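You operate a simulated robot arm through the tools that you are given. There is no shell and no other tool.

You run a simulated robot arm. Do the job below in one go: nothing can be reset, and whatever is moved stays where it is left.

## Task
Put things in order on the top of the plywood bench. At the end: the brown long brush stands where the black cone stood; the silver can is on the silver steel plate; the cream wax bar from the top of the plywood bench stands on top of the black bobbin; the white carton from the top of the plywood bench stands where the silver can stood; the black cone from the top of the plywood bench stands where the white carton stood; whatever was shut is shut again. Leave all else as you found it, and nothing knocked over. Set down upright: silver can.

The check looks at the end state, three seconds after you hand in, the way a careful person would. Anything else that was tipped, shoved, dropped, spilled or broken makes it a failure.

## Robot
A 7-joint arm with a two-finger parallel gripper, fixed in place. Base frame: the origin is at the foot of the arm, x ahead of it, y to its left, z up; the work surface is at about z = 860. Readings come in mm, rad, newtons and seconds.
With the tool pointing down near the work surface it reaches from about 240 to 680 mm from the base axis. Its first joint turns from -1.152 to 1.152 rad. Payload 2.4 kg.
Tool frame: the origin (TCP) lies between the finger pads and is the grasp point; the fingertips stand 30 mm ahead of it; z points along the fingers, y is the line along which they close. Largest opening 94 mm; finger width 28, thickness 10; the body of the gripper, 50 by 96 mm, starts 55 mm behind the TCP.
Orientation is that of the tool frame in the base frame, as [roll, pitch, yaw] about the fixed x, y, z axes, in that order (R = Rz(yaw) Ry(pitch) Rx(roll)). With the fingers straight down and closing along the base's y, the tool's x points along the base's -x, its y along +y and its z along -z.

## Interface
- The arm moves only by the tool nudge_tool. Its argument "targets" is a list of rows, each a list of 7 numbers: the shift along the base's x, y, z in mm, then the turn, a rotation vector about the base's x, y, z in rad, then the gripper command, from -1 (fully open) to 1 (shut), values between in proportion. In form: [[tx, ty, tz, rx, ry, rz, jaw], ...]. A call has 1 to 20 rows; each row shifts and turns the commanded pose from where the row before left it. Each row takes 0.2 s and may step no farther than 50 mm and 0.15 rad from the row before; otherwise, or with a gripper value out of range, the whole call is refused. Where a pose cannot be reached the arm comes as near as it can. A force on the tool above 40 N (or 10 N above the force at the start of the call, whichever is more), or a blocked arm, ends the call early, and 0.2 s more pass. The fingers move at their own pace (about 153 mm/s each) and stop on an object; they squeeze with about 32 N. The grip force told is the motor's: it shows also when the fingers shut on nothing. Time passes only in rows, and 0.2 s behind the last, so rows that do not move let the fingers close. The reply holds the time, the measured pose of the TCP, the force on the tool along the base axes, the opening and the grip force, in the units named above and with some noise, with the torque about the TCP (base axes, N m) and any sound that the robot's microphone picked up, and new pictures: "pictures" is both (left out), scene, wrist or none.
- Cameras (640 x 400 px; columns grow to the right, rows downward): "scene" is fixed at [50.6, 492.8, 1436.5]; the picture's right is [-0.58, -0.82, 0.00], its down [-0.51, 0.36, -0.78] and it looks along [0.64, -0.45, -0.63] (base axes); focal length 309 px, centre (320, 200). "wrist" rides on the gripper at [76, 14, -103] in the tool frame; the picture's right is [-0.18, 0.98, 0.00], its down [-0.75, -0.14, -0.64] and it looks along [-0.63, -0.12, 0.77] (tool axes); focal length 243 px, centre (320, 200). There is no depth. A picture from a camera that has moved, and an enlarged one, comes with that camera's place and axes in the base frame and with its lens.
- close_up(camera, box): a new picture of the part [left, top, right, bottom] of that camera's present view, enlarged. No time passes.
- job_done(): hands the job in; it is judged then, once.

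Places have to be worked out from the pictures, the camera data and where the tool is seen. Open the gripper and draw the arm clear of the work before you hand the job in, unless the task says otherwise.

The tools are called after "Call:" as a command line: name --pt "numbers of a row" for each row, then --argument value for the rest, lists and objects as JSON in quotes. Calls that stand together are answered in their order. nudge_tool: Moves the arm, as the interface text tells. Its arguments: {"type":"object","properties":{"targets":{"type":"array","items":{"type":"array","items":{"type":"number"}}},"pictures":{"type":"string","enum":["both","scene","wrist","none"]}},"required":["targets"]} The other tools are called the same way: close_up (camera, box) takes an enlarged picture of a part of a camera's view; job_done () hands the job in.

At the start:

```text
clock: 0.0
position: [313.5, 116.4, 1189.5]
ee_rot: [3.141, 0.0, -3.141]
force: [0.8, -0.4, 0.7]
moment: [0.03, 0.0, 0.02]
grip_width: 93.9
finger_force: 0.1
```

scene: 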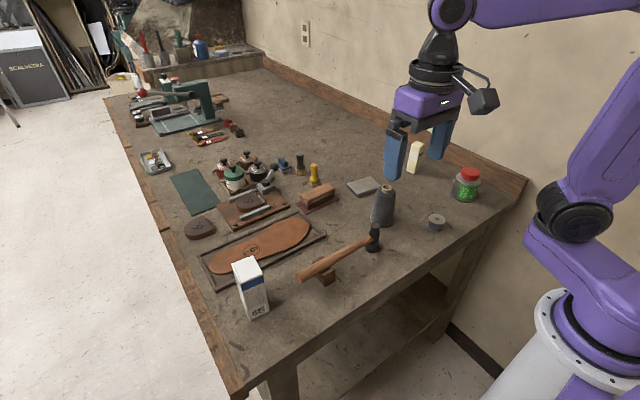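
wrist: 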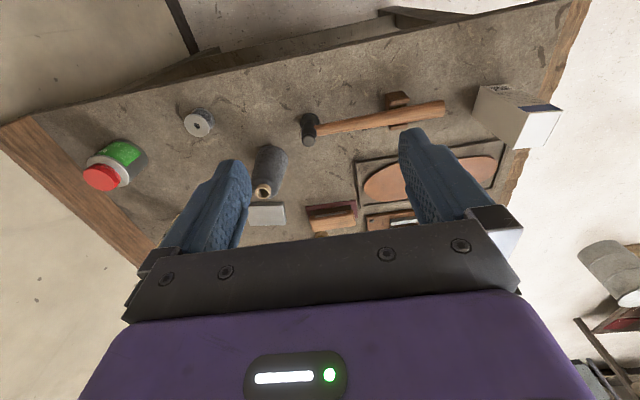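

I'll begin by looking closely at the scene camera to identify each object on the bench.

Call:
close_up --camera "scene" --box '[160, 120, 340, 240]'

Call:
close_up --camera "scene" --box '[330, 130, 500, 260]'

Call:
close_up --camera "scene" --box '[190, 200, 390, 340]'

Call:
close_up --camera "wrist" --box '[60, 60, 600, 260]'

Call:
close_up --camera "scene" --box '[90, 20, 270, 150]'

```text
3.33 times, centred on (250, 180) of scene
camera zoom: at [50.6, 492.8, 1436.5], right [-0.58, -0.82, 0.0], down [-0.51, 0.36, -0.78], along [0.64, -0.45, -0.63], focal length 1031 px, centre (553, 267)
```

zoom: 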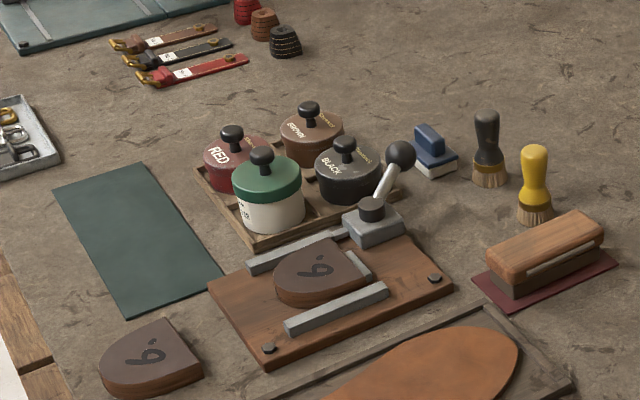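

```text
3.08 times, centred on (415, 195) of scene
camera zoom: at [50.6, 492.8, 1436.5], right [-0.58, -0.82, 0.0], down [-0.51, 0.36, -0.78], along [0.64, -0.45, -0.63], focal length 952 px, centre (28, 215)
```

zoom: 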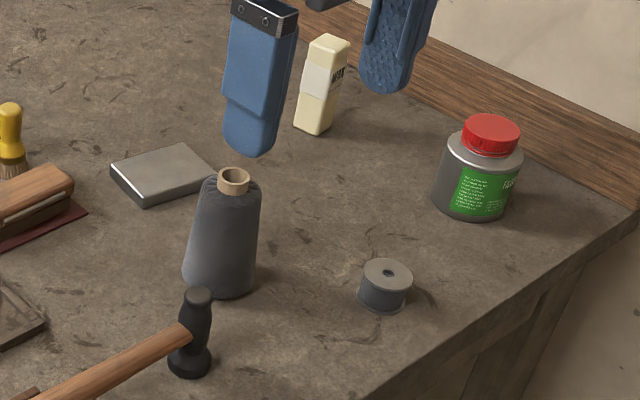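

```text
2.86 times, centred on (290, 270) of scene
camera zoom: at [50.6, 492.8, 1436.5], right [-0.58, -0.82, 0.0], down [-0.51, 0.36, -0.78], along [0.64, -0.45, -0.63], focal length 884 px, centre (406, 0)
```

zoom: 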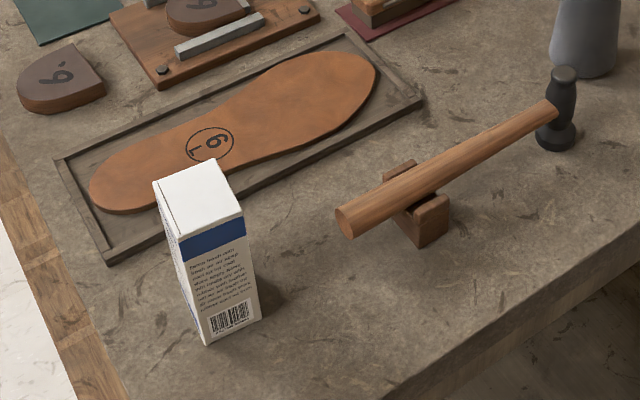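

```text
1.19 times, centred on (330, 160) of wrist
camera zoom: at [237.0, 130.3, 1291.0], right [0.18, 0.98, 0.0], down [0.75, -0.14, 0.64], along [0.63, -0.12, -0.77], focal length 288 px, centre (308, 247)
```

zoom: 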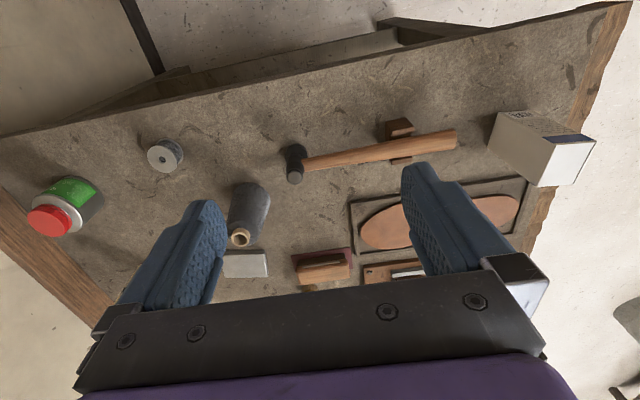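

```text
3.08 times, centred on (180, 85) of scene
camera zoom: at [50.6, 492.8, 1436.5], right [-0.58, -0.82, 0.0], down [-0.51, 0.36, -0.78], along [0.64, -0.45, -0.63], focal length 952 px, centre (751, 554)
```

zoom: 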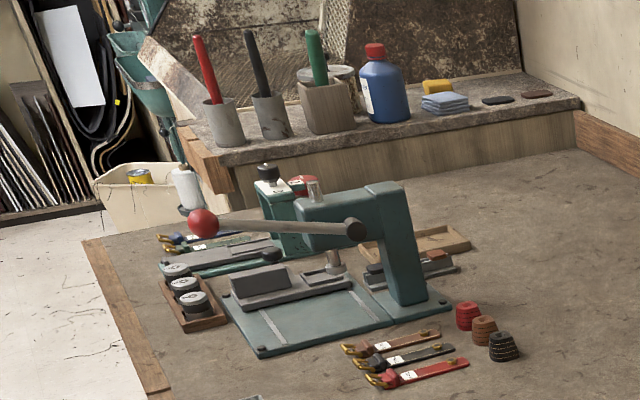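

The scene gives these estimates: can near (407,-295), plate (606,-67), bobbin (364,-108), cone (466,-11), wax bar (587,-271), carton (434,389) and brush (630,90). I'll move high over the can and check it with the wrist camera.

Call:
nudge_tool --pt "10.4 -45.7 -10 0 0 0 -1" --pt "10.4 -45.7 -10 0 0 0 -1" --pt "10.4 -45.7 -10 0 0 0 -1" --pt "10.4 -45.7 -10 0 0 0 -1" --pt "10.4 -45.7 -10 0 0 0 -1" --pt "10.4 -45.7 -10 0 0 0 -1" --pt "10.4 -45.7 -10 0 0 0 -1" --pt "10.4 -45.7 -10 0 0 0 -1" --pt "10.4 -45.7 -10 0 0 0 -1" --pictures "both"

```text
clock: 2.0
position: [406.2, -298.8, 1100.3]
ee_rot: [-3.142, -0.002, -3.141]
force: [-0.3, -0.4, 0.6]
moment: [0.02, -0.01, 0.0]
grip_width: 93.8
finger_force: 0.1
camera wrist: at [330.9, -283.8, 1201.7], right [0.18, 0.98, 0.0], down [0.75, -0.14, 0.64], along [0.63, -0.12, -0.77], focal length 243 px, centre (320, 200)
```

scene: 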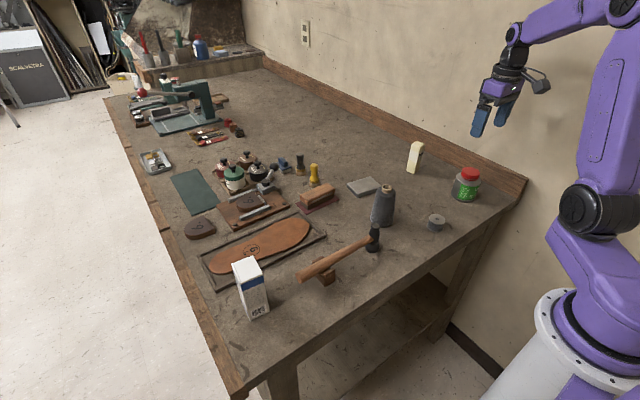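
wrist: 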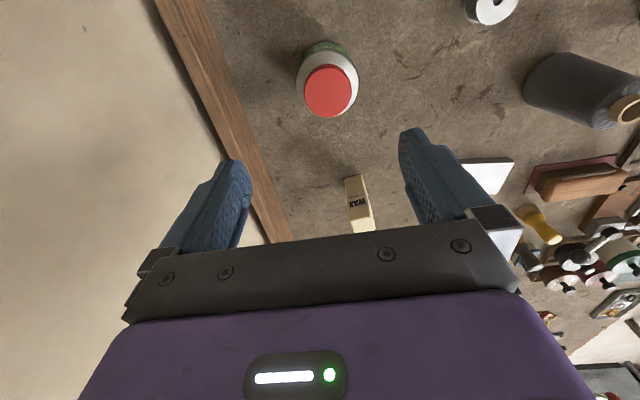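

The can, bar and bobbin show clearly in the wrist view. I'll enlarge both views to measure the can, the bar and the plate.

Call:
close_up --camera "wrist" --box '[260, 20, 420, 120]'

Call:
close_up --camera "wrist" --box '[440, 0, 640, 125]'

Call:
close_up --camera "wrist" --box '[320, 140, 640, 340]'

Call:
close_up --camera "scene" --box '[335, 130, 495, 240]'

Call:
close_up --camera "scene" --box '[340, 130, 440, 210]'

```text
4.00 times, centred on (340, 70) of wrist
camera zoom: at [330.9, -283.8, 1201.7], right [0.18, 0.98, 0.0], down [0.75, -0.14, 0.64], along [0.63, -0.12, -0.77], focal length 970 px, centre (240, 720)
```

zoom: 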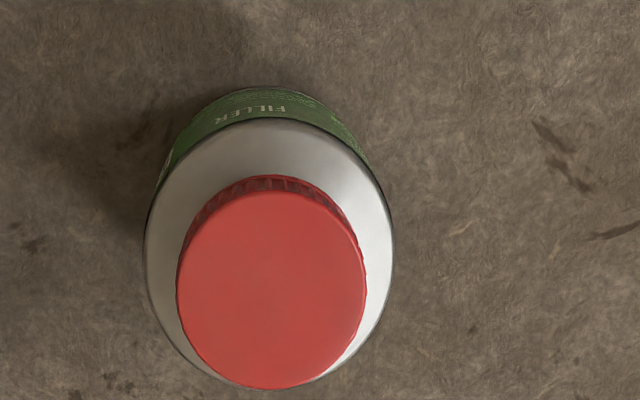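

```text
3.20 times, centred on (540, 62) of wrist
camera zoom: at [330.9, -283.8, 1201.7], right [0.18, 0.98, 0.0], down [0.75, -0.14, 0.64], along [0.63, -0.12, -0.77], focal length 776 px, centre (-384, 640)
```

zoom: 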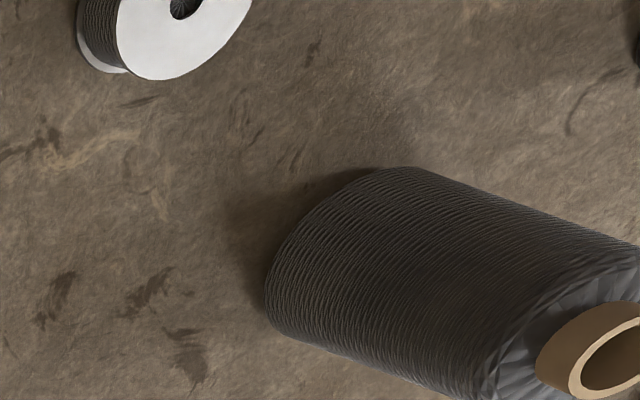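

```text
2.00 times, centred on (480, 240) of wrist
camera zoom: at [330.9, -283.8, 1201.7], right [0.18, 0.98, 0.0], down [0.75, -0.14, 0.64], along [0.63, -0.12, -0.77], focal length 485 px, centre (0, 120)
```

zoom: 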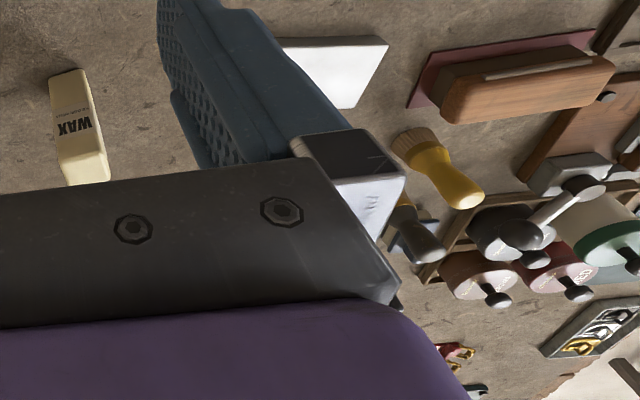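

```text
3.64 times, centred on (415, 185) of scene
camera zoom: at [50.6, 492.8, 1436.5], right [-0.58, -0.82, 0.0], down [-0.51, 0.36, -0.78], along [0.64, -0.45, -0.63], focal length 1124 px, centre (-26, 254)
```

zoom: 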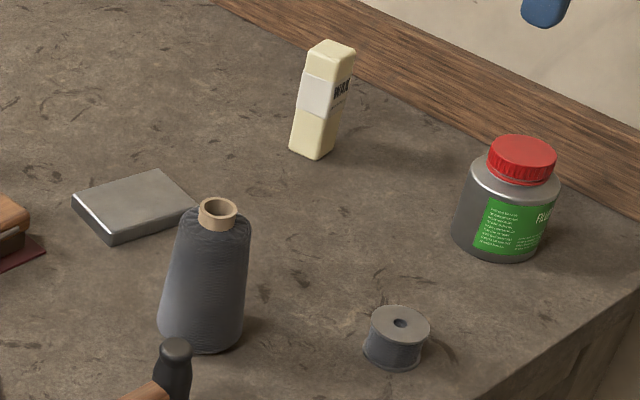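

```text
5.00 times, centred on (390, 170) of scene
camera zoom: at [50.6, 492.8, 1436.5], right [-0.58, -0.82, 0.0], down [-0.51, 0.36, -0.78], along [0.64, -0.45, -0.63], focal length 1546 px, centre (-30, 350)
```

zoom: 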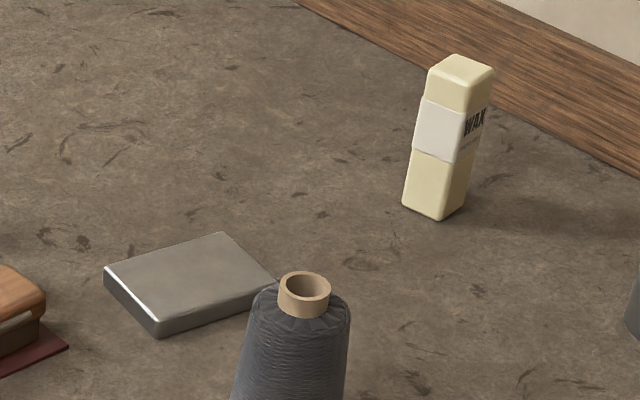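

Triangulating both views puts the can's axis near (405,-289.5), with a body about 68 mm wide and the top near z=943. I'll come down part way and check alignment before the fingers pass it.

Call:
nudge_tool --pt "-2 5.4 -30 0 0 0 -1" --pt "0 0 -30 0 0 0 -1" --pt "0 0 -30 0 0 0 -1" --pt "0 0 0 0 0 0 -1" --pictures "both"

```text
clock: 3.0
position: [402.9, -291.5, 1010.3]
ee_rot: [-3.14, -0.001, 3.141]
force: [-1.0, 0.5, 0.8]
moment: [0.01, 0.05, 0.02]
grip_width: 94.0
finger_force: 0.2
camera wrist: at [328.3, -277.0, 1111.3], right [0.18, 0.98, 0.0], down [0.75, -0.14, 0.64], along [0.63, -0.12, -0.77], focal length 243 px, centre (320, 200)
```

scene: 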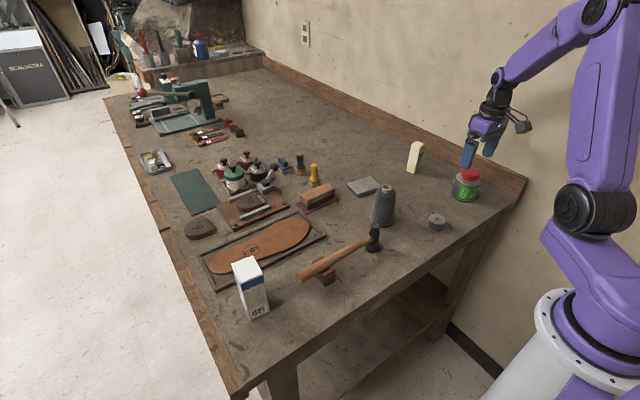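
wrist: 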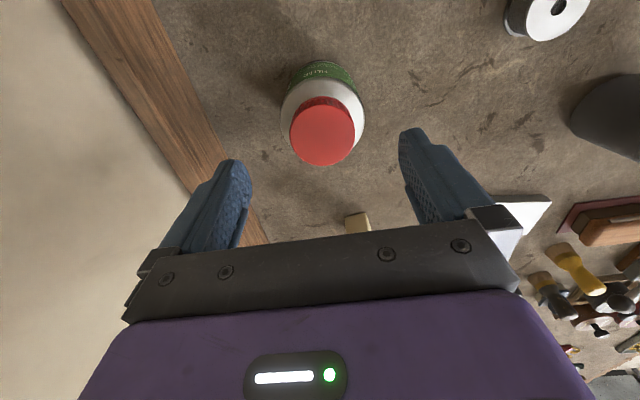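

The lid centre works out at (405,-290) again and lies between the fingers, so I'll go down to z≈897 around the can's body.

Call:
nudge_tool --pt "0 0 -30 0 0 0 -1" --pt "0 0 -30 0 0 0 -1" --pt "0 0 -30 0 0 0 -1" --pt "0 0 -22 0 0 0 -1" --pt "0 0 0 0 0 0 -1" --pictures "both"

Call:
close_up --camera "scene" --box '[410, 120, 540, 220]'

```text
clock: 4.2
position: [402.9, -290.7, 898.3]
ee_rot: [-3.141, 0.001, 3.14]
force: [-0.4, 0.3, 0.1]
moment: [-0.03, -0.02, 0.04]
grip_width: 93.9
finger_force: 0.1
camera wrist: at [327.5, -276.7, 999.2], right [0.18, 0.98, 0.0], down [0.75, -0.14, 0.64], along [0.63, -0.12, -0.77], focal length 243 px, centre (320, 200)
```

scene: 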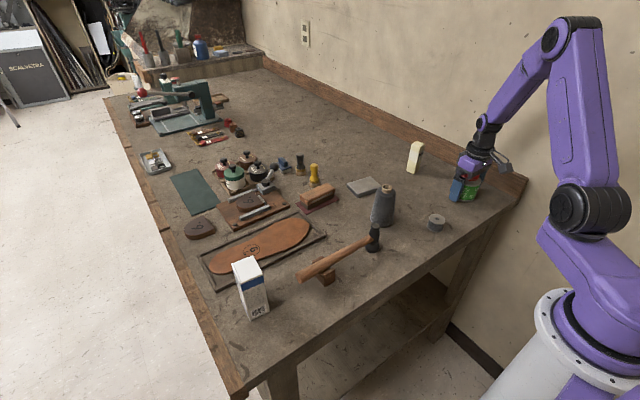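
wrist: 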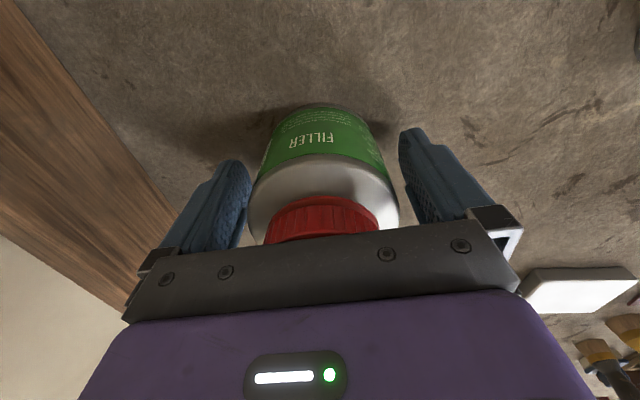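

```text
4.00 times, centred on (475, 170) of scene
camera zoom: at [50.6, 492.8, 1436.5], right [-0.58, -0.82, 0.0], down [-0.51, 0.36, -0.78], along [0.64, -0.45, -0.63], focal length 1237 px, centre (-300, 320)
```

zoom: 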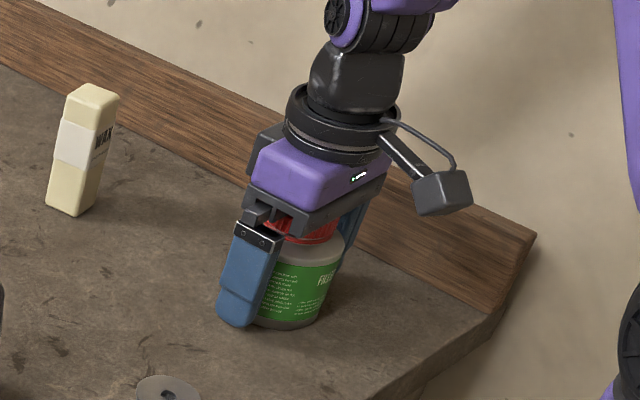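

The can stands between the fingers with a gap on both sides, so I'll close on it and feel the grip.

Call:
nudge_tool --pt "0 0 0 0 0 0 1" --pt "0 0 0 0 0 0 1" --pt "0 0 0 0 0 0 1" --pictures "wrist"

```text
clock: 5.0
position: [403.6, -291.7, 897.6]
ee_rot: [-3.141, 0.0, 3.141]
force: [0.4, 0.1, -0.3]
moment: [0.02, 0.03, 0.0]
grip_width: 67.9
finger_force: 32.8
camera wrist: at [327.4, -276.7, 999.4], right [0.18, 0.98, 0.0], down [0.75, -0.14, 0.64], along [0.63, -0.12, -0.77], focal length 243 px, centre (320, 200)
```

wrist: 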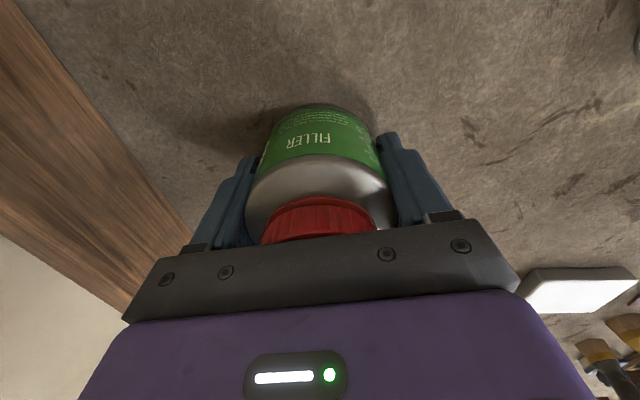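

The can is held at 67.9 mm. I'll lift it straight up and carry it over the plate, which I put at (608,-68) with its top near z=872.

Call:
nudge_tool --pt "0 0 10 0 0 0 1" --pt "0 0 20 0 0 0 1" --pt "0 0 30 0 0 0 1" --pt "0 0 40 0 0 0 1" --pt "0 0 30 0 0 0 1" --pt "10 11 10 0 0 0 1" --pt "25 27 0 0 0 0 1" --pt "28 31 0 0 0 0 1" --pt "28 31 0 0 0 0 1" --pt "28 31 0 0 0 0 1" --pt "28 31 0 0 0 0 1" --pt "28 31 0 0 0 0 1" --pt "20 20 0 0 0 0 1" --pt "8 8.5 0 0 0 0 1" --pt "0 0 0 0 0 0 1" --pt "0 0 0 0 0 0 1" --pictures "both"

Call:
close_up --camera "scene" --box '[300, 100, 460, 240]'

```text
clock: 8.4
position: [607.5, -69.8, 1038.5]
ee_rot: [3.141, 0.0, -3.141]
force: [0.7, -0.4, -2.4]
moment: [-0.02, -0.01, -0.02]
grip_width: 67.6
finger_force: 31.8
camera wrist: at [531.4, -54.4, 1139.9], right [0.18, 0.98, 0.0], down [0.75, -0.14, 0.64], along [0.63, -0.12, -0.77], focal length 243 px, centre (320, 200)
```

scene: 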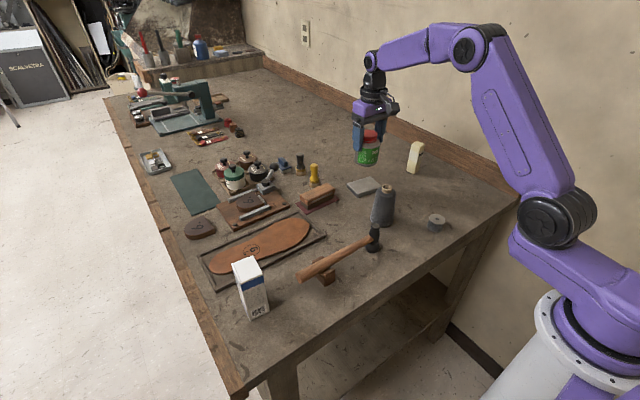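
wrist: 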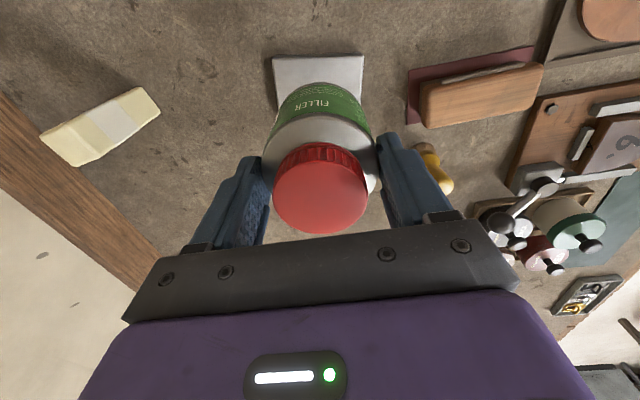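

```text
2.86 times, centred on (380, 170) of scene
camera zoom: at [50.6, 492.8, 1436.5], right [-0.58, -0.82, 0.0], down [-0.51, 0.36, -0.78], along [0.64, -0.45, -0.63], focal length 884 px, centre (149, 286)
```

zoom: 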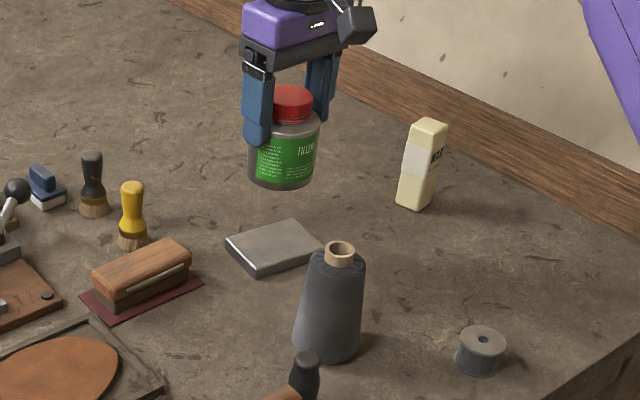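

The held can hangs over the plate. Both views together put the plate centre near (605,-68), so I'll shift 3 mm and lower to just above it.

Call:
nudge_tool --pt "-3 0 -20 0 0 0 1" --pt "0 0 -30 0 0 0 1" --pt "0 0 -30 0 0 0 1" --pt "0 0 -25 0 0 0 1" --pt "0 0 -12 0 0 0 1" --pt "0 0 0 0 0 0 1" --pictures "both"

Call:
close_up --camera "scene" --box '[310, 130, 440, 220]'

```text
clock: 9.4
position: [610.0, -68.8, 943.9]
ee_rot: [-3.141, 0.024, 3.14]
force: [-0.5, -0.9, 12.0]
moment: [0.32, 0.25, 0.07]
grip_width: 67.4
finger_force: 31.9
stopped in row 5: the force on the tool passed its limit at 81 N (the readings are from after the stop); the commanded pose is now the measured one
camera wrist: at [532.3, -54.0, 1044.1], right [0.18, 0.98, 0.0], down [0.74, -0.14, 0.66], along [0.65, -0.12, -0.75], focal length 243 px, centre (320, 200)
```

scene: 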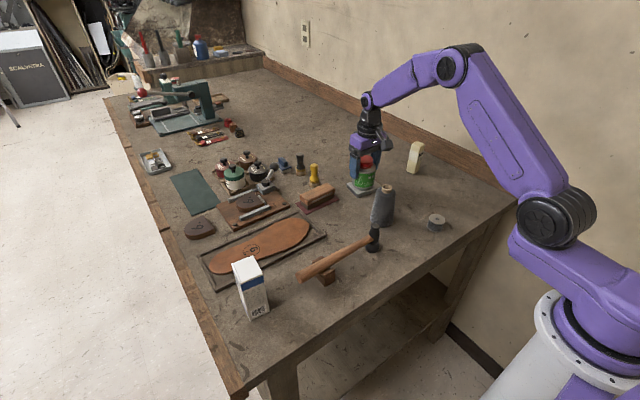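
wrist: 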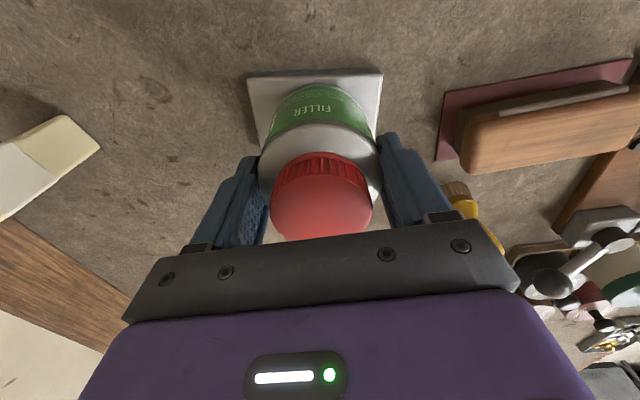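

```text
4.44 times, centred on (375, 175) of scene
camera zoom: at [50.3, 492.8, 1436.5], right [-0.58, -0.82, 0.0], down [-0.51, 0.36, -0.78], along [0.64, -0.45, -0.63], focal length 1374 px, centre (76, 311)
```

zoom: 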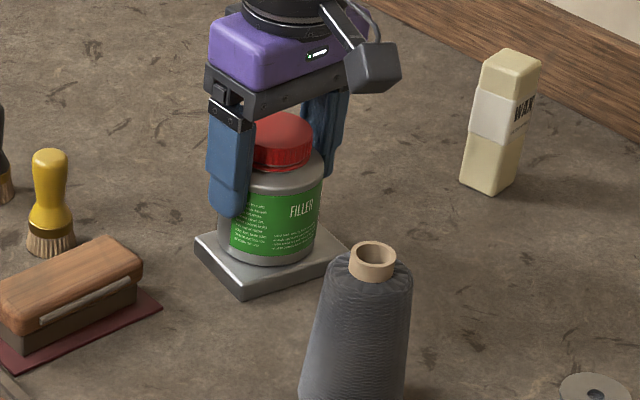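

Contact came about 32 mm higher than planned: the can slid down in the grip during the lift, so its walls must be slippery. It now sits centred and upright on the plate, so I'll open the fingers gently and leave the arm still.

Call:
nudge_tool --pt "0 0 0 0 0 0 -0.5" --pt "0 0 0 0 0 0 -0.7" --pt "0 0 0 0 0 0 -1" --pt "0 0 0 0 0 0 -1" --pictures "both"

Call:
close_up --camera "scene" --box '[310, 130, 440, 220]'

```text
clock: 10.4
position: [609.9, -69.0, 942.3]
ee_rot: [3.141, 0.023, 3.141]
force: [-0.4, -1.5, -0.7]
moment: [-0.01, -0.03, -0.02]
grip_width: 94.1
finger_force: 0.1
camera wrist: at [532.1, -54.0, 1042.9], right [0.18, 0.98, 0.0], down [0.74, -0.14, 0.66], along [0.65, -0.12, -0.75], focal length 243 px, centre (320, 200)
```

scene: 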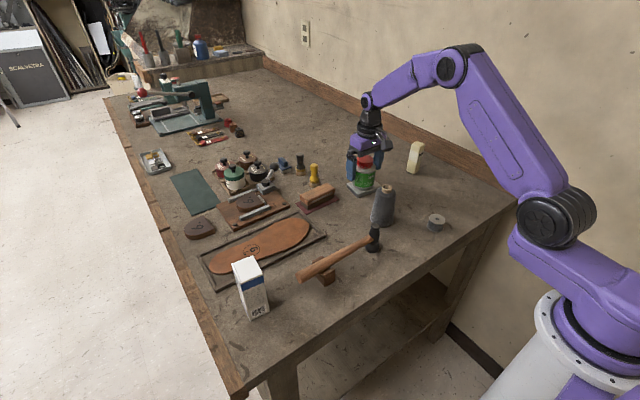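
wrist: 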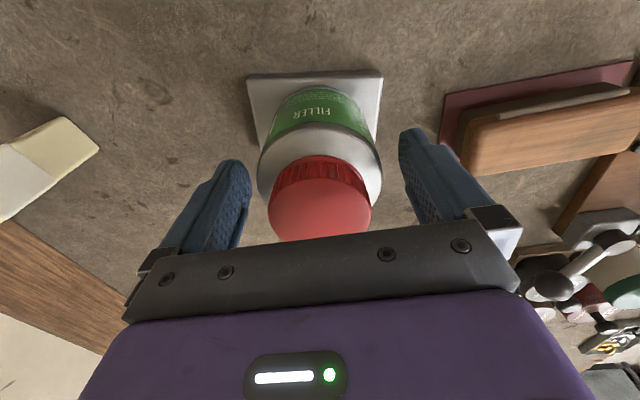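

```text
4.44 times, centred on (375, 175) of scene
camera zoom: at [50.6, 492.8, 1436.5], right [-0.58, -0.82, 0.0], down [-0.51, 0.36, -0.78], along [0.64, -0.45, -0.63], focal length 1374 px, centre (76, 311)
```

zoom: 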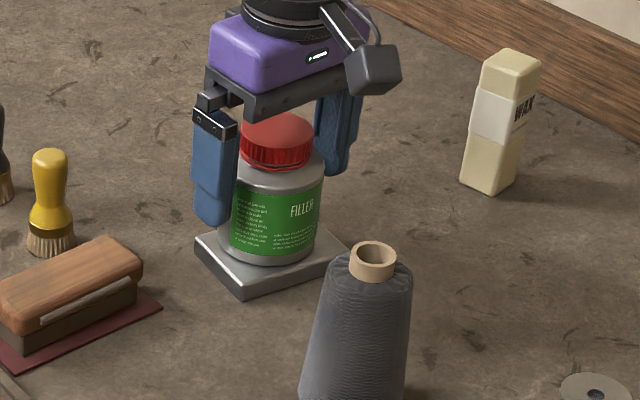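

The can stands free and upright on the plate. I'll rise straight up, undo the small pitch from the contact (+0.023 about y), and go high over the carton.

Call:
nudge_tool --pt "0 0 20 0 0 0 -1" --pt "0 0 40 0 0 0 -1" --pt "0 0 45 0 0 0 -1" --pt "0 0 40 0 0.023 0 -1" --pt "-16 41.6 0 0 0 0 -1" --pt "-16 41.6 0 0 0 0 -1" --pt "-16 41.6 0 0 0 0 -1" --pt "-16 41.6 0 0 0 0 -1" --pt "-16 41.6 0 0 0 0 -1" --pt "-16 41.6 0 0 0 0 -1" --pt "-16 41.6 0 0 0 0 -1" --pt "-16 41.6 0 0 0 0 -1" --pt "-16 41.6 0 0 0 0 -1" --pt "-16 41.6 0 0 0 0 -1" --pt "-16 41.6 0 0 0 0 -1" --pt "0 0 0 0 0 0 -1" --pictures "both"

Call:
close_up --camera "scene" --box '[310, 130, 440, 220]'

Call:
close_up --camera "wrist" --box '[220, 0, 460, 150]'

Call:
close_up --camera "scene" --box '[190, 230, 350, 330]'

```text
clock: 13.8
position: [433.7, 390.4, 1088.0]
ee_rot: [-3.141, -0.003, 3.141]
force: [0.9, -0.1, 0.3]
moment: [0.0, 0.02, 0.0]
grip_width: 94.0
finger_force: 0.1
camera wrist: at [359.0, 404.5, 1189.4], right [0.18, 0.98, 0.0], down [0.76, -0.14, 0.64], along [0.63, -0.12, -0.77], focal length 243 px, centre (320, 200)
```

scene: 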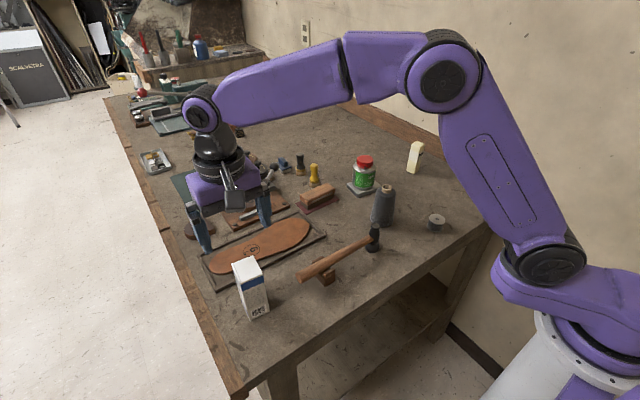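
wrist: 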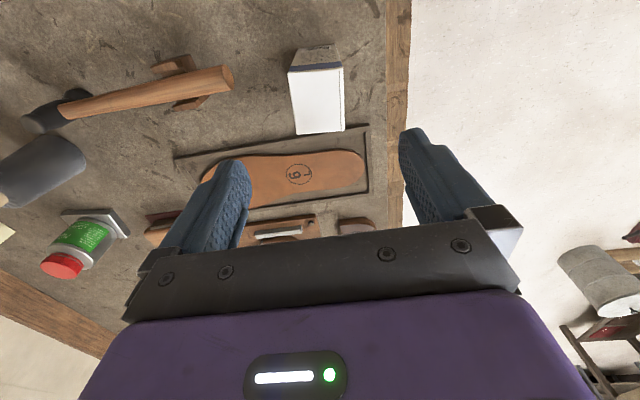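

```text
4.44 times, centred on (375, 175) of scene
camera zoom: at [50.5, 492.8, 1436.5], right [-0.58, -0.82, 0.0], down [-0.51, 0.36, -0.78], along [0.64, -0.45, -0.63], focal length 1374 px, centre (76, 311)
```

zoom: 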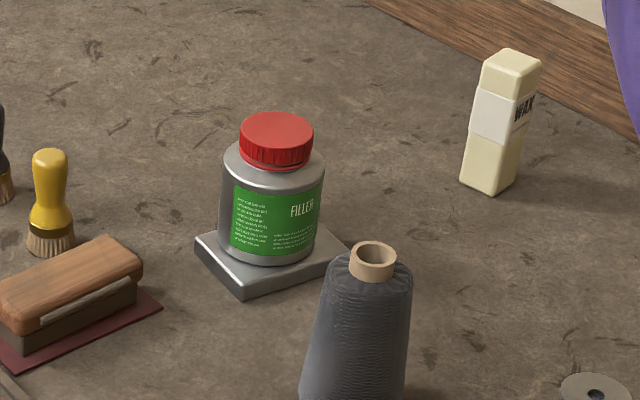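

```text
2.67 times, centred on (340, 75) of wrist
camera zoom: at [359.0, 404.5, 1189.4], right [0.18, 0.98, 0.0], down [0.76, -0.14, 0.64], along [0.63, -0.12, -0.77], focal length 647 px, centre (267, 533)
```

zoom: 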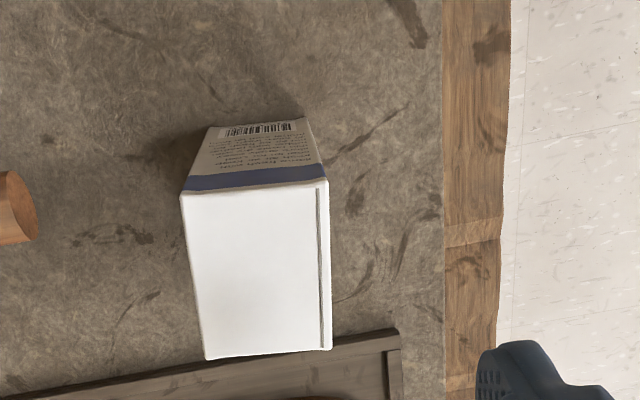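

```text
4.00 times, centred on (270, 280) of scene
camera zoom: at [50.5, 492.8, 1436.5], right [-0.58, -0.82, 0.0], down [-0.51, 0.36, -0.78], along [0.64, -0.45, -0.63], focal length 1237 px, centre (520, -120)
```

zoom: 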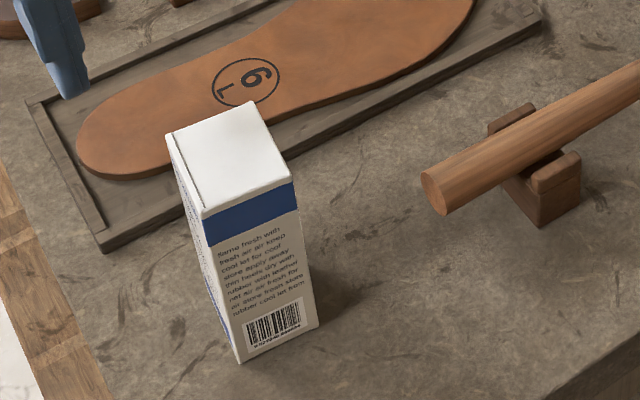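

The can is upright on the plate. Triangulation gives the carton's top centre at (427,390), top near z=980, turned about -0.1 rad. I'll align, set a 70 mm opening and come down to just above it.

Call:
nudge_tool --pt "-7 1.5 -10 0 0 -0.1 -0.5" --pt "0 0 -20 0 0 0 -0.5" --pt "0 0 -20 0 0 0 -0.5" --pt "0 0 -15 0 0 0 -0.5" --pt "0 0 0 0 0 0 -0.5" --pictures "both"

```text
clock: 15.0
position: [428.2, 390.9, 1020.8]
ee_rot: [3.141, -0.003, 3.041]
force: [-0.2, 0.3, -0.8]
moment: [0.03, 0.0, -0.01]
grip_width: 70.5
finger_force: 0.1
camera wrist: at [354.6, 412.1, 1123.1], right [0.28, 0.96, 0.0], down [0.74, -0.22, 0.64], along [0.61, -0.18, -0.77], focal length 243 px, centre (320, 200)
```

scene: 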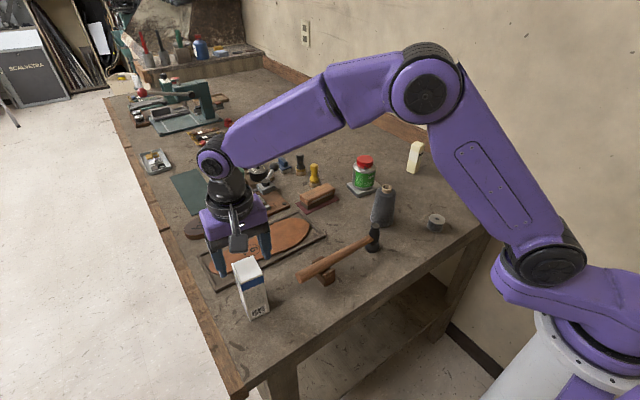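
wrist: 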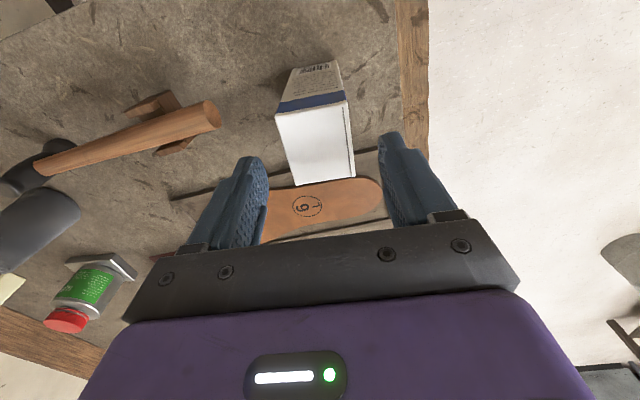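

The carton lies centred between the fingers, with its top centre computed at (425,390). I'll go down to z≈935 so the fingers straddle it.

Call:
nudge_tool --pt "-1 0 -25 0 0 0 -0.5" --pt "0 0 -25 0 0 0 -0.5" --pt "0 0 -25 0 0 0 -0.5" --pt "0 0 -13 0 0 0 -0.5" --pt "0 0 0 0 0 0 -0.5" --pictures "both"

Call:
close_up --camera "scene" --box '[190, 210, 350, 330]'

```text
clock: 16.2
position: [427.1, 390.5, 933.5]
ee_rot: [3.141, -0.002, 3.042]
force: [-0.1, 0.1, 0.7]
moment: [-0.01, 0.01, 0.01]
grip_width: 70.4
finger_force: 0.1
camera wrist: at [353.5, 413.1, 1035.2], right [0.28, 0.96, 0.0], down [0.74, -0.22, 0.64], along [0.61, -0.18, -0.77], focal length 243 px, centre (320, 200)
```

scene: 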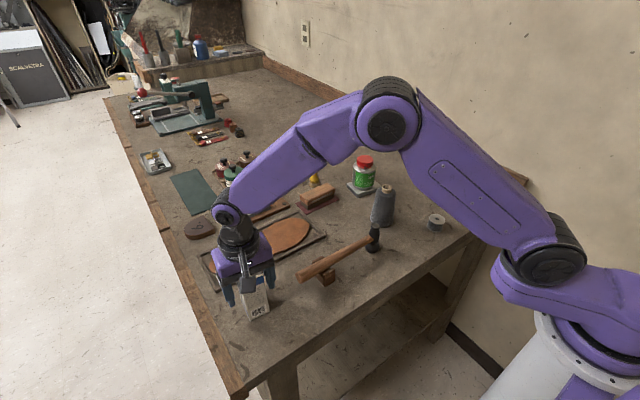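
wrist: 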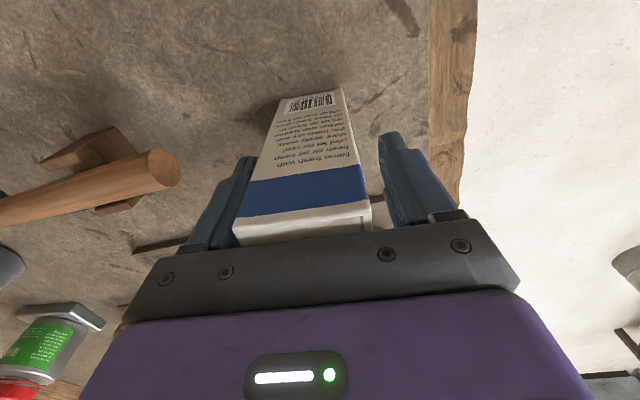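

```text
3.33 times, centred on (270, 270) of scene
camera zoom: at [50.6, 492.8, 1436.5], right [-0.58, -0.82, 0.0], down [-0.51, 0.36, -0.78], along [0.64, -0.45, -0.63], focal length 1031 px, centre (487, -33)
```

zoom: 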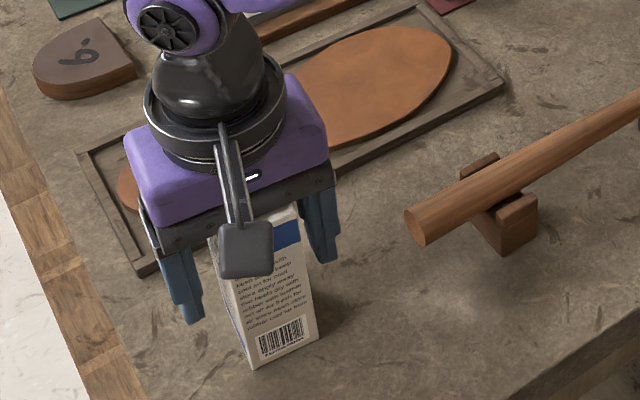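

The near top corners compute to a centre of (427.5,390.5), matching the TCP. I'll close on the carton.

Call:
nudge_tool --pt "0 0 0 0 0 0 0" --pt "0 0 0 0 0 0 0.5" --pt "0 0 0 0 0 0 1" --pt "0 0 0 0 0 0 1" --pictures "wrist"

```text
clock: 17.2
position: [427.9, 391.4, 932.6]
ee_rot: [3.141, -0.002, 3.041]
force: [0.8, -0.4, 0.2]
moment: [0.0, 0.01, 0.0]
grip_width: 48.6
finger_force: 32.3
camera wrist: at [353.6, 413.1, 1035.5], right [0.28, 0.96, 0.0], down [0.74, -0.22, 0.64], along [0.61, -0.18, -0.77], focal length 243 px, centre (320, 200)
```

wrist: 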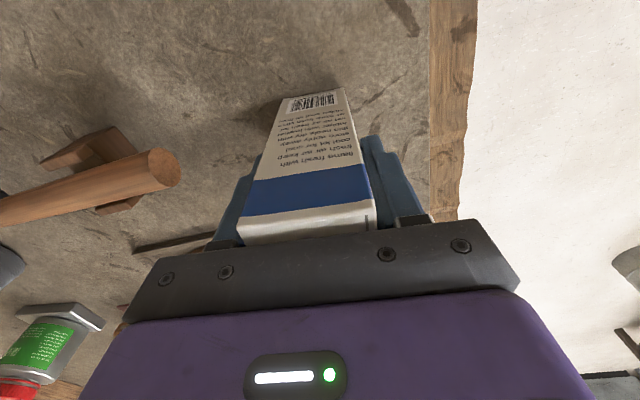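

The carton is gripped at 48.6 mm. Since the can slipped, I'll lift slowly by about 40 mm and check whether the carton comes up with the fingers.

Call:
nudge_tool --pt "0 0 5 0 0 0 1" --pt "0 0 10 0 0 0 1" --pt "0 0 12 0 0 0 1" --pt "0 0 12 0 0 0 1" --pt "0 0 0 0 0 0 1" --pt "0 0 0 0 0 0 1" --pictures "both"

Call:
close_up --camera "scene" --box '[190, 210, 350, 330]'

```text
clock: 18.6
position: [426.0, 389.6, 973.0]
ee_rot: [-3.141, -0.003, 3.041]
force: [0.0, -0.8, -1.3]
moment: [0.0, 0.02, 0.0]
grip_width: 48.5
finger_force: 32.4
camera wrist: at [352.7, 411.6, 1074.9], right [0.28, 0.96, 0.0], down [0.74, -0.22, 0.64], along [0.61, -0.18, -0.77], focal length 243 px, centre (320, 200)
```

scene: 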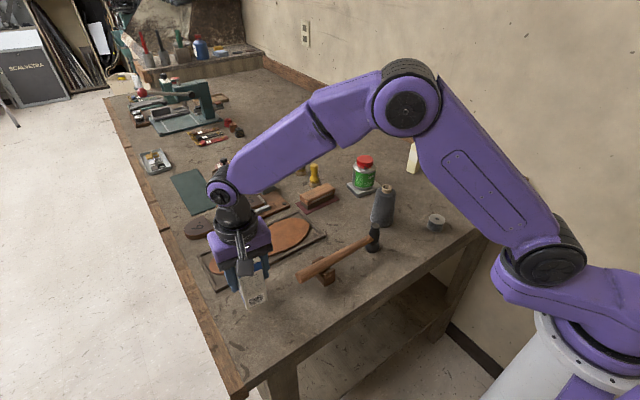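
wrist: 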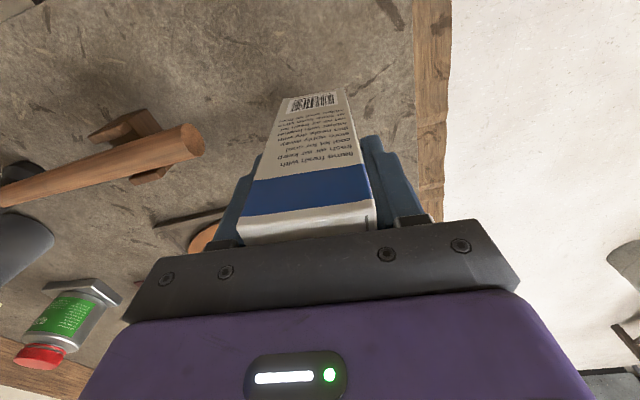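

```text
3.33 times, centred on (270, 270) of scene
camera zoom: at [50.6, 492.8, 1436.5], right [-0.58, -0.82, 0.0], down [-0.51, 0.36, -0.78], along [0.64, -0.45, -0.63], focal length 1031 px, centre (487, -33)
```

zoom: 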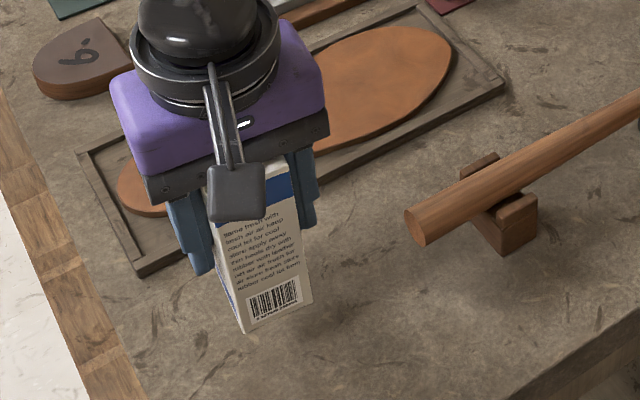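

No slip: the carton is in the same place in the hand and about 40 mm up. I'll lift to about 1085, above everything on the bench, and carry it towards the can's old place at (405,-290).

Call:
nudge_tool --pt "0 0 20 0 0 0 1" --pt "0 0 30 0 0 0 1" --pt "0 0 30 0 0 0 1" --pt "0 0 30 0 0 0 1" --pt "0 -20 0 0 0 0 1" --pt "0 -30 0 0 0 0 1" --pt "-1.5 -40 0 0 0 0 1" --pt "-1.5 -40 0 0 0 0 1" --pt "-1.5 -40 0 0 0 0 1" --pt "-1.5 -40 0 0 0 0 1" --pt "-1.5 -40 0 0 0 0 1" --pt "-1.5 -40 0 0 0 0 1" --pt "-1.5 -40 0 0 0 0 1" --pt "-1.5 -40 0 0 0 0 1" --pt "-1.5 -40 0 0 0 0 1" --pt "-1.5 -40 0 0 0 0 1" --pictures "scene"

```text
clock: 22.0
position: [410.6, -57.7, 1083.1]
ee_rot: [3.141, -0.001, 3.042]
force: [0.4, 1.4, -0.9]
moment: [0.0, -0.03, -0.02]
grip_width: 48.4
finger_force: 32.1
```

scene: 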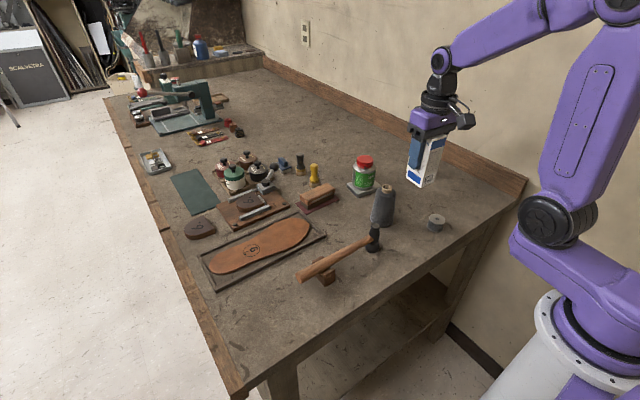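

The carton travels steadily. I'll cover the remaining 230 mm and start lowering over the empty spot.

Call:
nudge_tool --pt "-1 -40 0 0 0 0 1" --pt "-1 -40 0 0 0 0 1" --pt "-1 -40 0 0 0 0 1" --pt "-1 -40 0 0 0 0 1" --pt "-1 -35 0 0 0 0 1" --pt "-1 -25 0 0 0 0 1" --pt "0 -10.3 0 0 0 0 1" --pt "0 0 -30 0 0 0 1" --pt "0 0 -30 0 0 0 1" --pt "0 0 -30 0 0 0 1" --pt "0 0 -30 0 0 0 1" --pt "0 0 -15 0 0 0 1" --pt "0 0 0 0 0 0 1" --pictures "both"

Call:
close_up --camera "scene" --box '[390, 110, 550, 230]'

```text
clock: 24.8
position: [403.5, -289.7, 947.7]
ee_rot: [-3.141, -0.002, 3.042]
force: [0.4, -0.5, -0.7]
moment: [-0.02, -0.01, 0.02]
grip_width: 48.5
finger_force: 32.3
camera wrist: at [330.8, -267.8, 1049.5], right [0.28, 0.96, 0.0], down [0.74, -0.22, 0.64], along [0.61, -0.18, -0.77], focal length 243 px, centre (320, 200)
```

scene: 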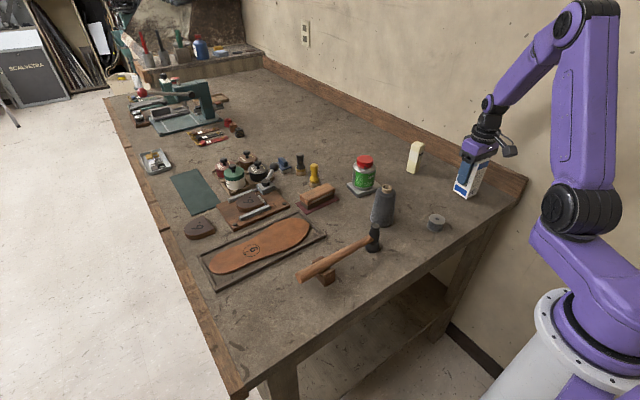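
wrist: 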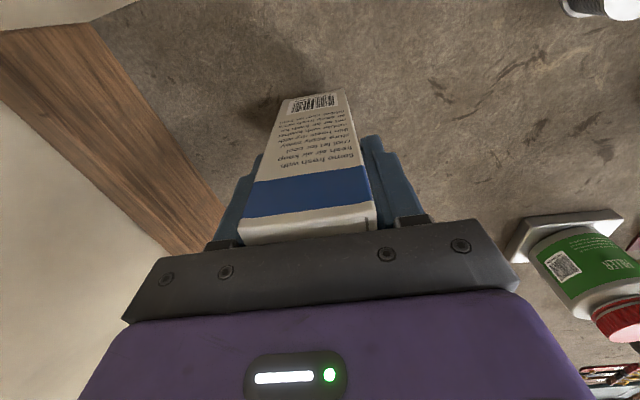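

```text
3.33 times, centred on (470, 170) of scene
camera zoom: at [50.6, 492.8, 1436.5], right [-0.58, -0.82, 0.0], down [-0.51, 0.36, -0.78], along [0.64, -0.45, -0.63], focal length 1031 px, centre (-180, 300)
```

zoom: 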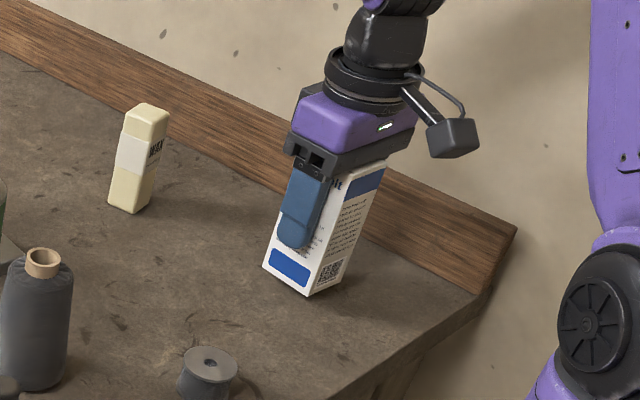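

The carton hangs about 14 mm above the surface, at the can's old spot. I'll lower it in small steps until it touches.

Call:
nudge_tool --pt "0 0 -5 0 0 0 1" --pt "0 0 -4 0 0 0 1" --pt "0 0 -2 0 0 0 1" --pt "0 0 -1.5 0 0 0 1" --pt "0 0 0 0 0 0 1" --pictures "none"

```text
clock: 26.0
position: [404.6, -290.5, 936.5]
ee_rot: [-3.141, -0.001, 3.039]
force: [0.7, -0.3, 0.4]
moment: [0.02, 0.01, -0.02]
grip_width: 48.8
finger_force: 31.3
```

The force along z has risen to about zero, so the carton is nearly down. I'll try two more half-millimetre steps and read the force.

Call:
nudge_tool --pt "0 0 -0.7 0 0 0 1" --pt "0 0 -0.7 0 0 0 1" --pt "0 0 0 0 0 0 1" --pictures "scene"

Call:
close_up --camera "scene" --box '[430, 150, 510, 210]'

```text
clock: 26.8
position: [405.6, -290.2, 935.0]
ee_rot: [3.141, -0.003, 3.042]
force: [-0.3, -0.3, -0.1]
moment: [0.01, 0.01, -0.01]
grip_width: 48.6
finger_force: 31.6
```

scene: 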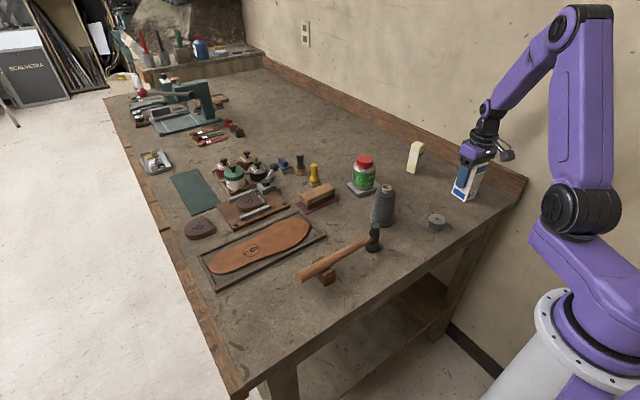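

```text
6.67 times, centred on (470, 180) of scene
camera zoom: at [50.6, 492.8, 1436.5], right [-0.58, -0.82, 0.0], down [-0.51, 0.36, -0.78], along [0.64, -0.45, -0.63], focal length 2062 px, centre (-680, 333)
```

zoom: 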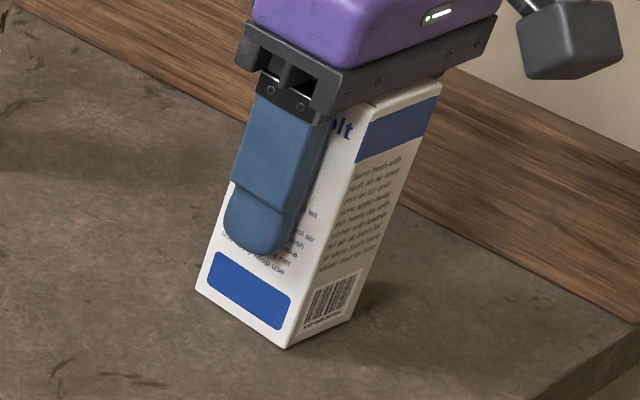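

It looks to be at the surface, though no clear contact force shows yet. I'll take two more 1 mm steps and read the force again.

Call:
nudge_tool --pt "0 0 -1 0 0 0 1" --pt "0 0 0 0 0 0 1" --pt "0 0 -1 0 0 0 1" --pt "0 0 0 0 0 0 1" --pictures "none"

```text
clock: 27.8
position: [405.3, -290.0, 933.4]
ee_rot: [-3.142, -0.002, 3.043]
force: [-3.4, 4.5, 15.9]
moment: [0.2, 0.27, -0.03]
grip_width: 48.5
finger_force: 31.8
```

There is firm contact now at 16 N. I'll ease back up 0.7 mm and open the fingers to 70 mm.

Call:
nudge_tool --pt "0 0 0.7 0 0 0 1" --pt "0 0 0 0 0 0 -0.1" --pt "0 0 0 0 0 0 -0.3" --pt "0 0 0 0 0 0 -0.5" --pt "0 0 0 0 0 0 -0.5" --pictures "both"

Call:
close_up --camera "scene" --box '[430, 140, 510, 210]'

```text
clock: 29.0
position: [404.8, -289.6, 932.8]
ee_rot: [-3.139, -0.001, 3.042]
force: [0.2, 0.1, -0.2]
moment: [0.0, 0.02, -0.01]
grip_width: 70.6
finger_force: 0.0
camera wrist: at [331.4, -268.0, 1035.5], right [0.28, 0.96, 0.0], down [0.74, -0.22, 0.64], along [0.61, -0.18, -0.77], focal length 243 px, centre (320, 200)
```

scene: 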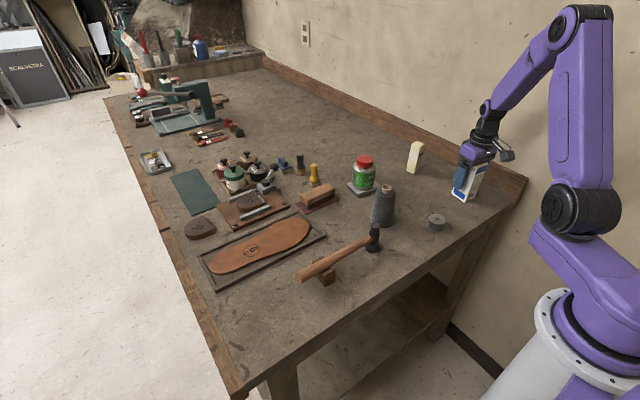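
wrist: 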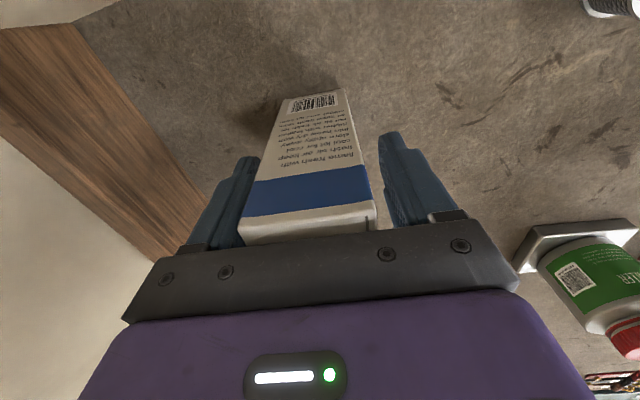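

```text
5.71 times, centred on (470, 175) of scene
camera zoom: at [50.6, 492.8, 1436.5], right [-0.58, -0.82, 0.0], down [-0.51, 0.36, -0.78], along [0.64, -0.45, -0.63], focal length 1767 px, centre (-537, 343)
```

zoom: 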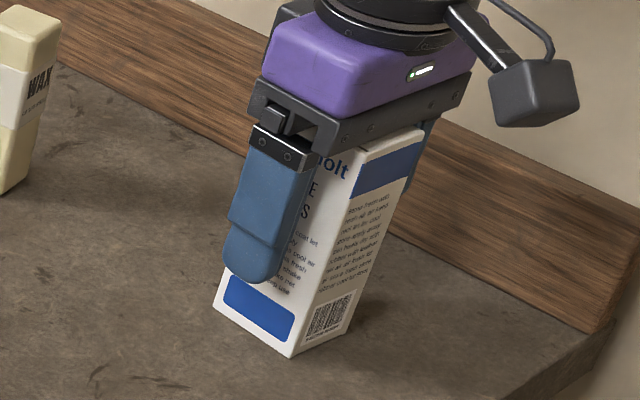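

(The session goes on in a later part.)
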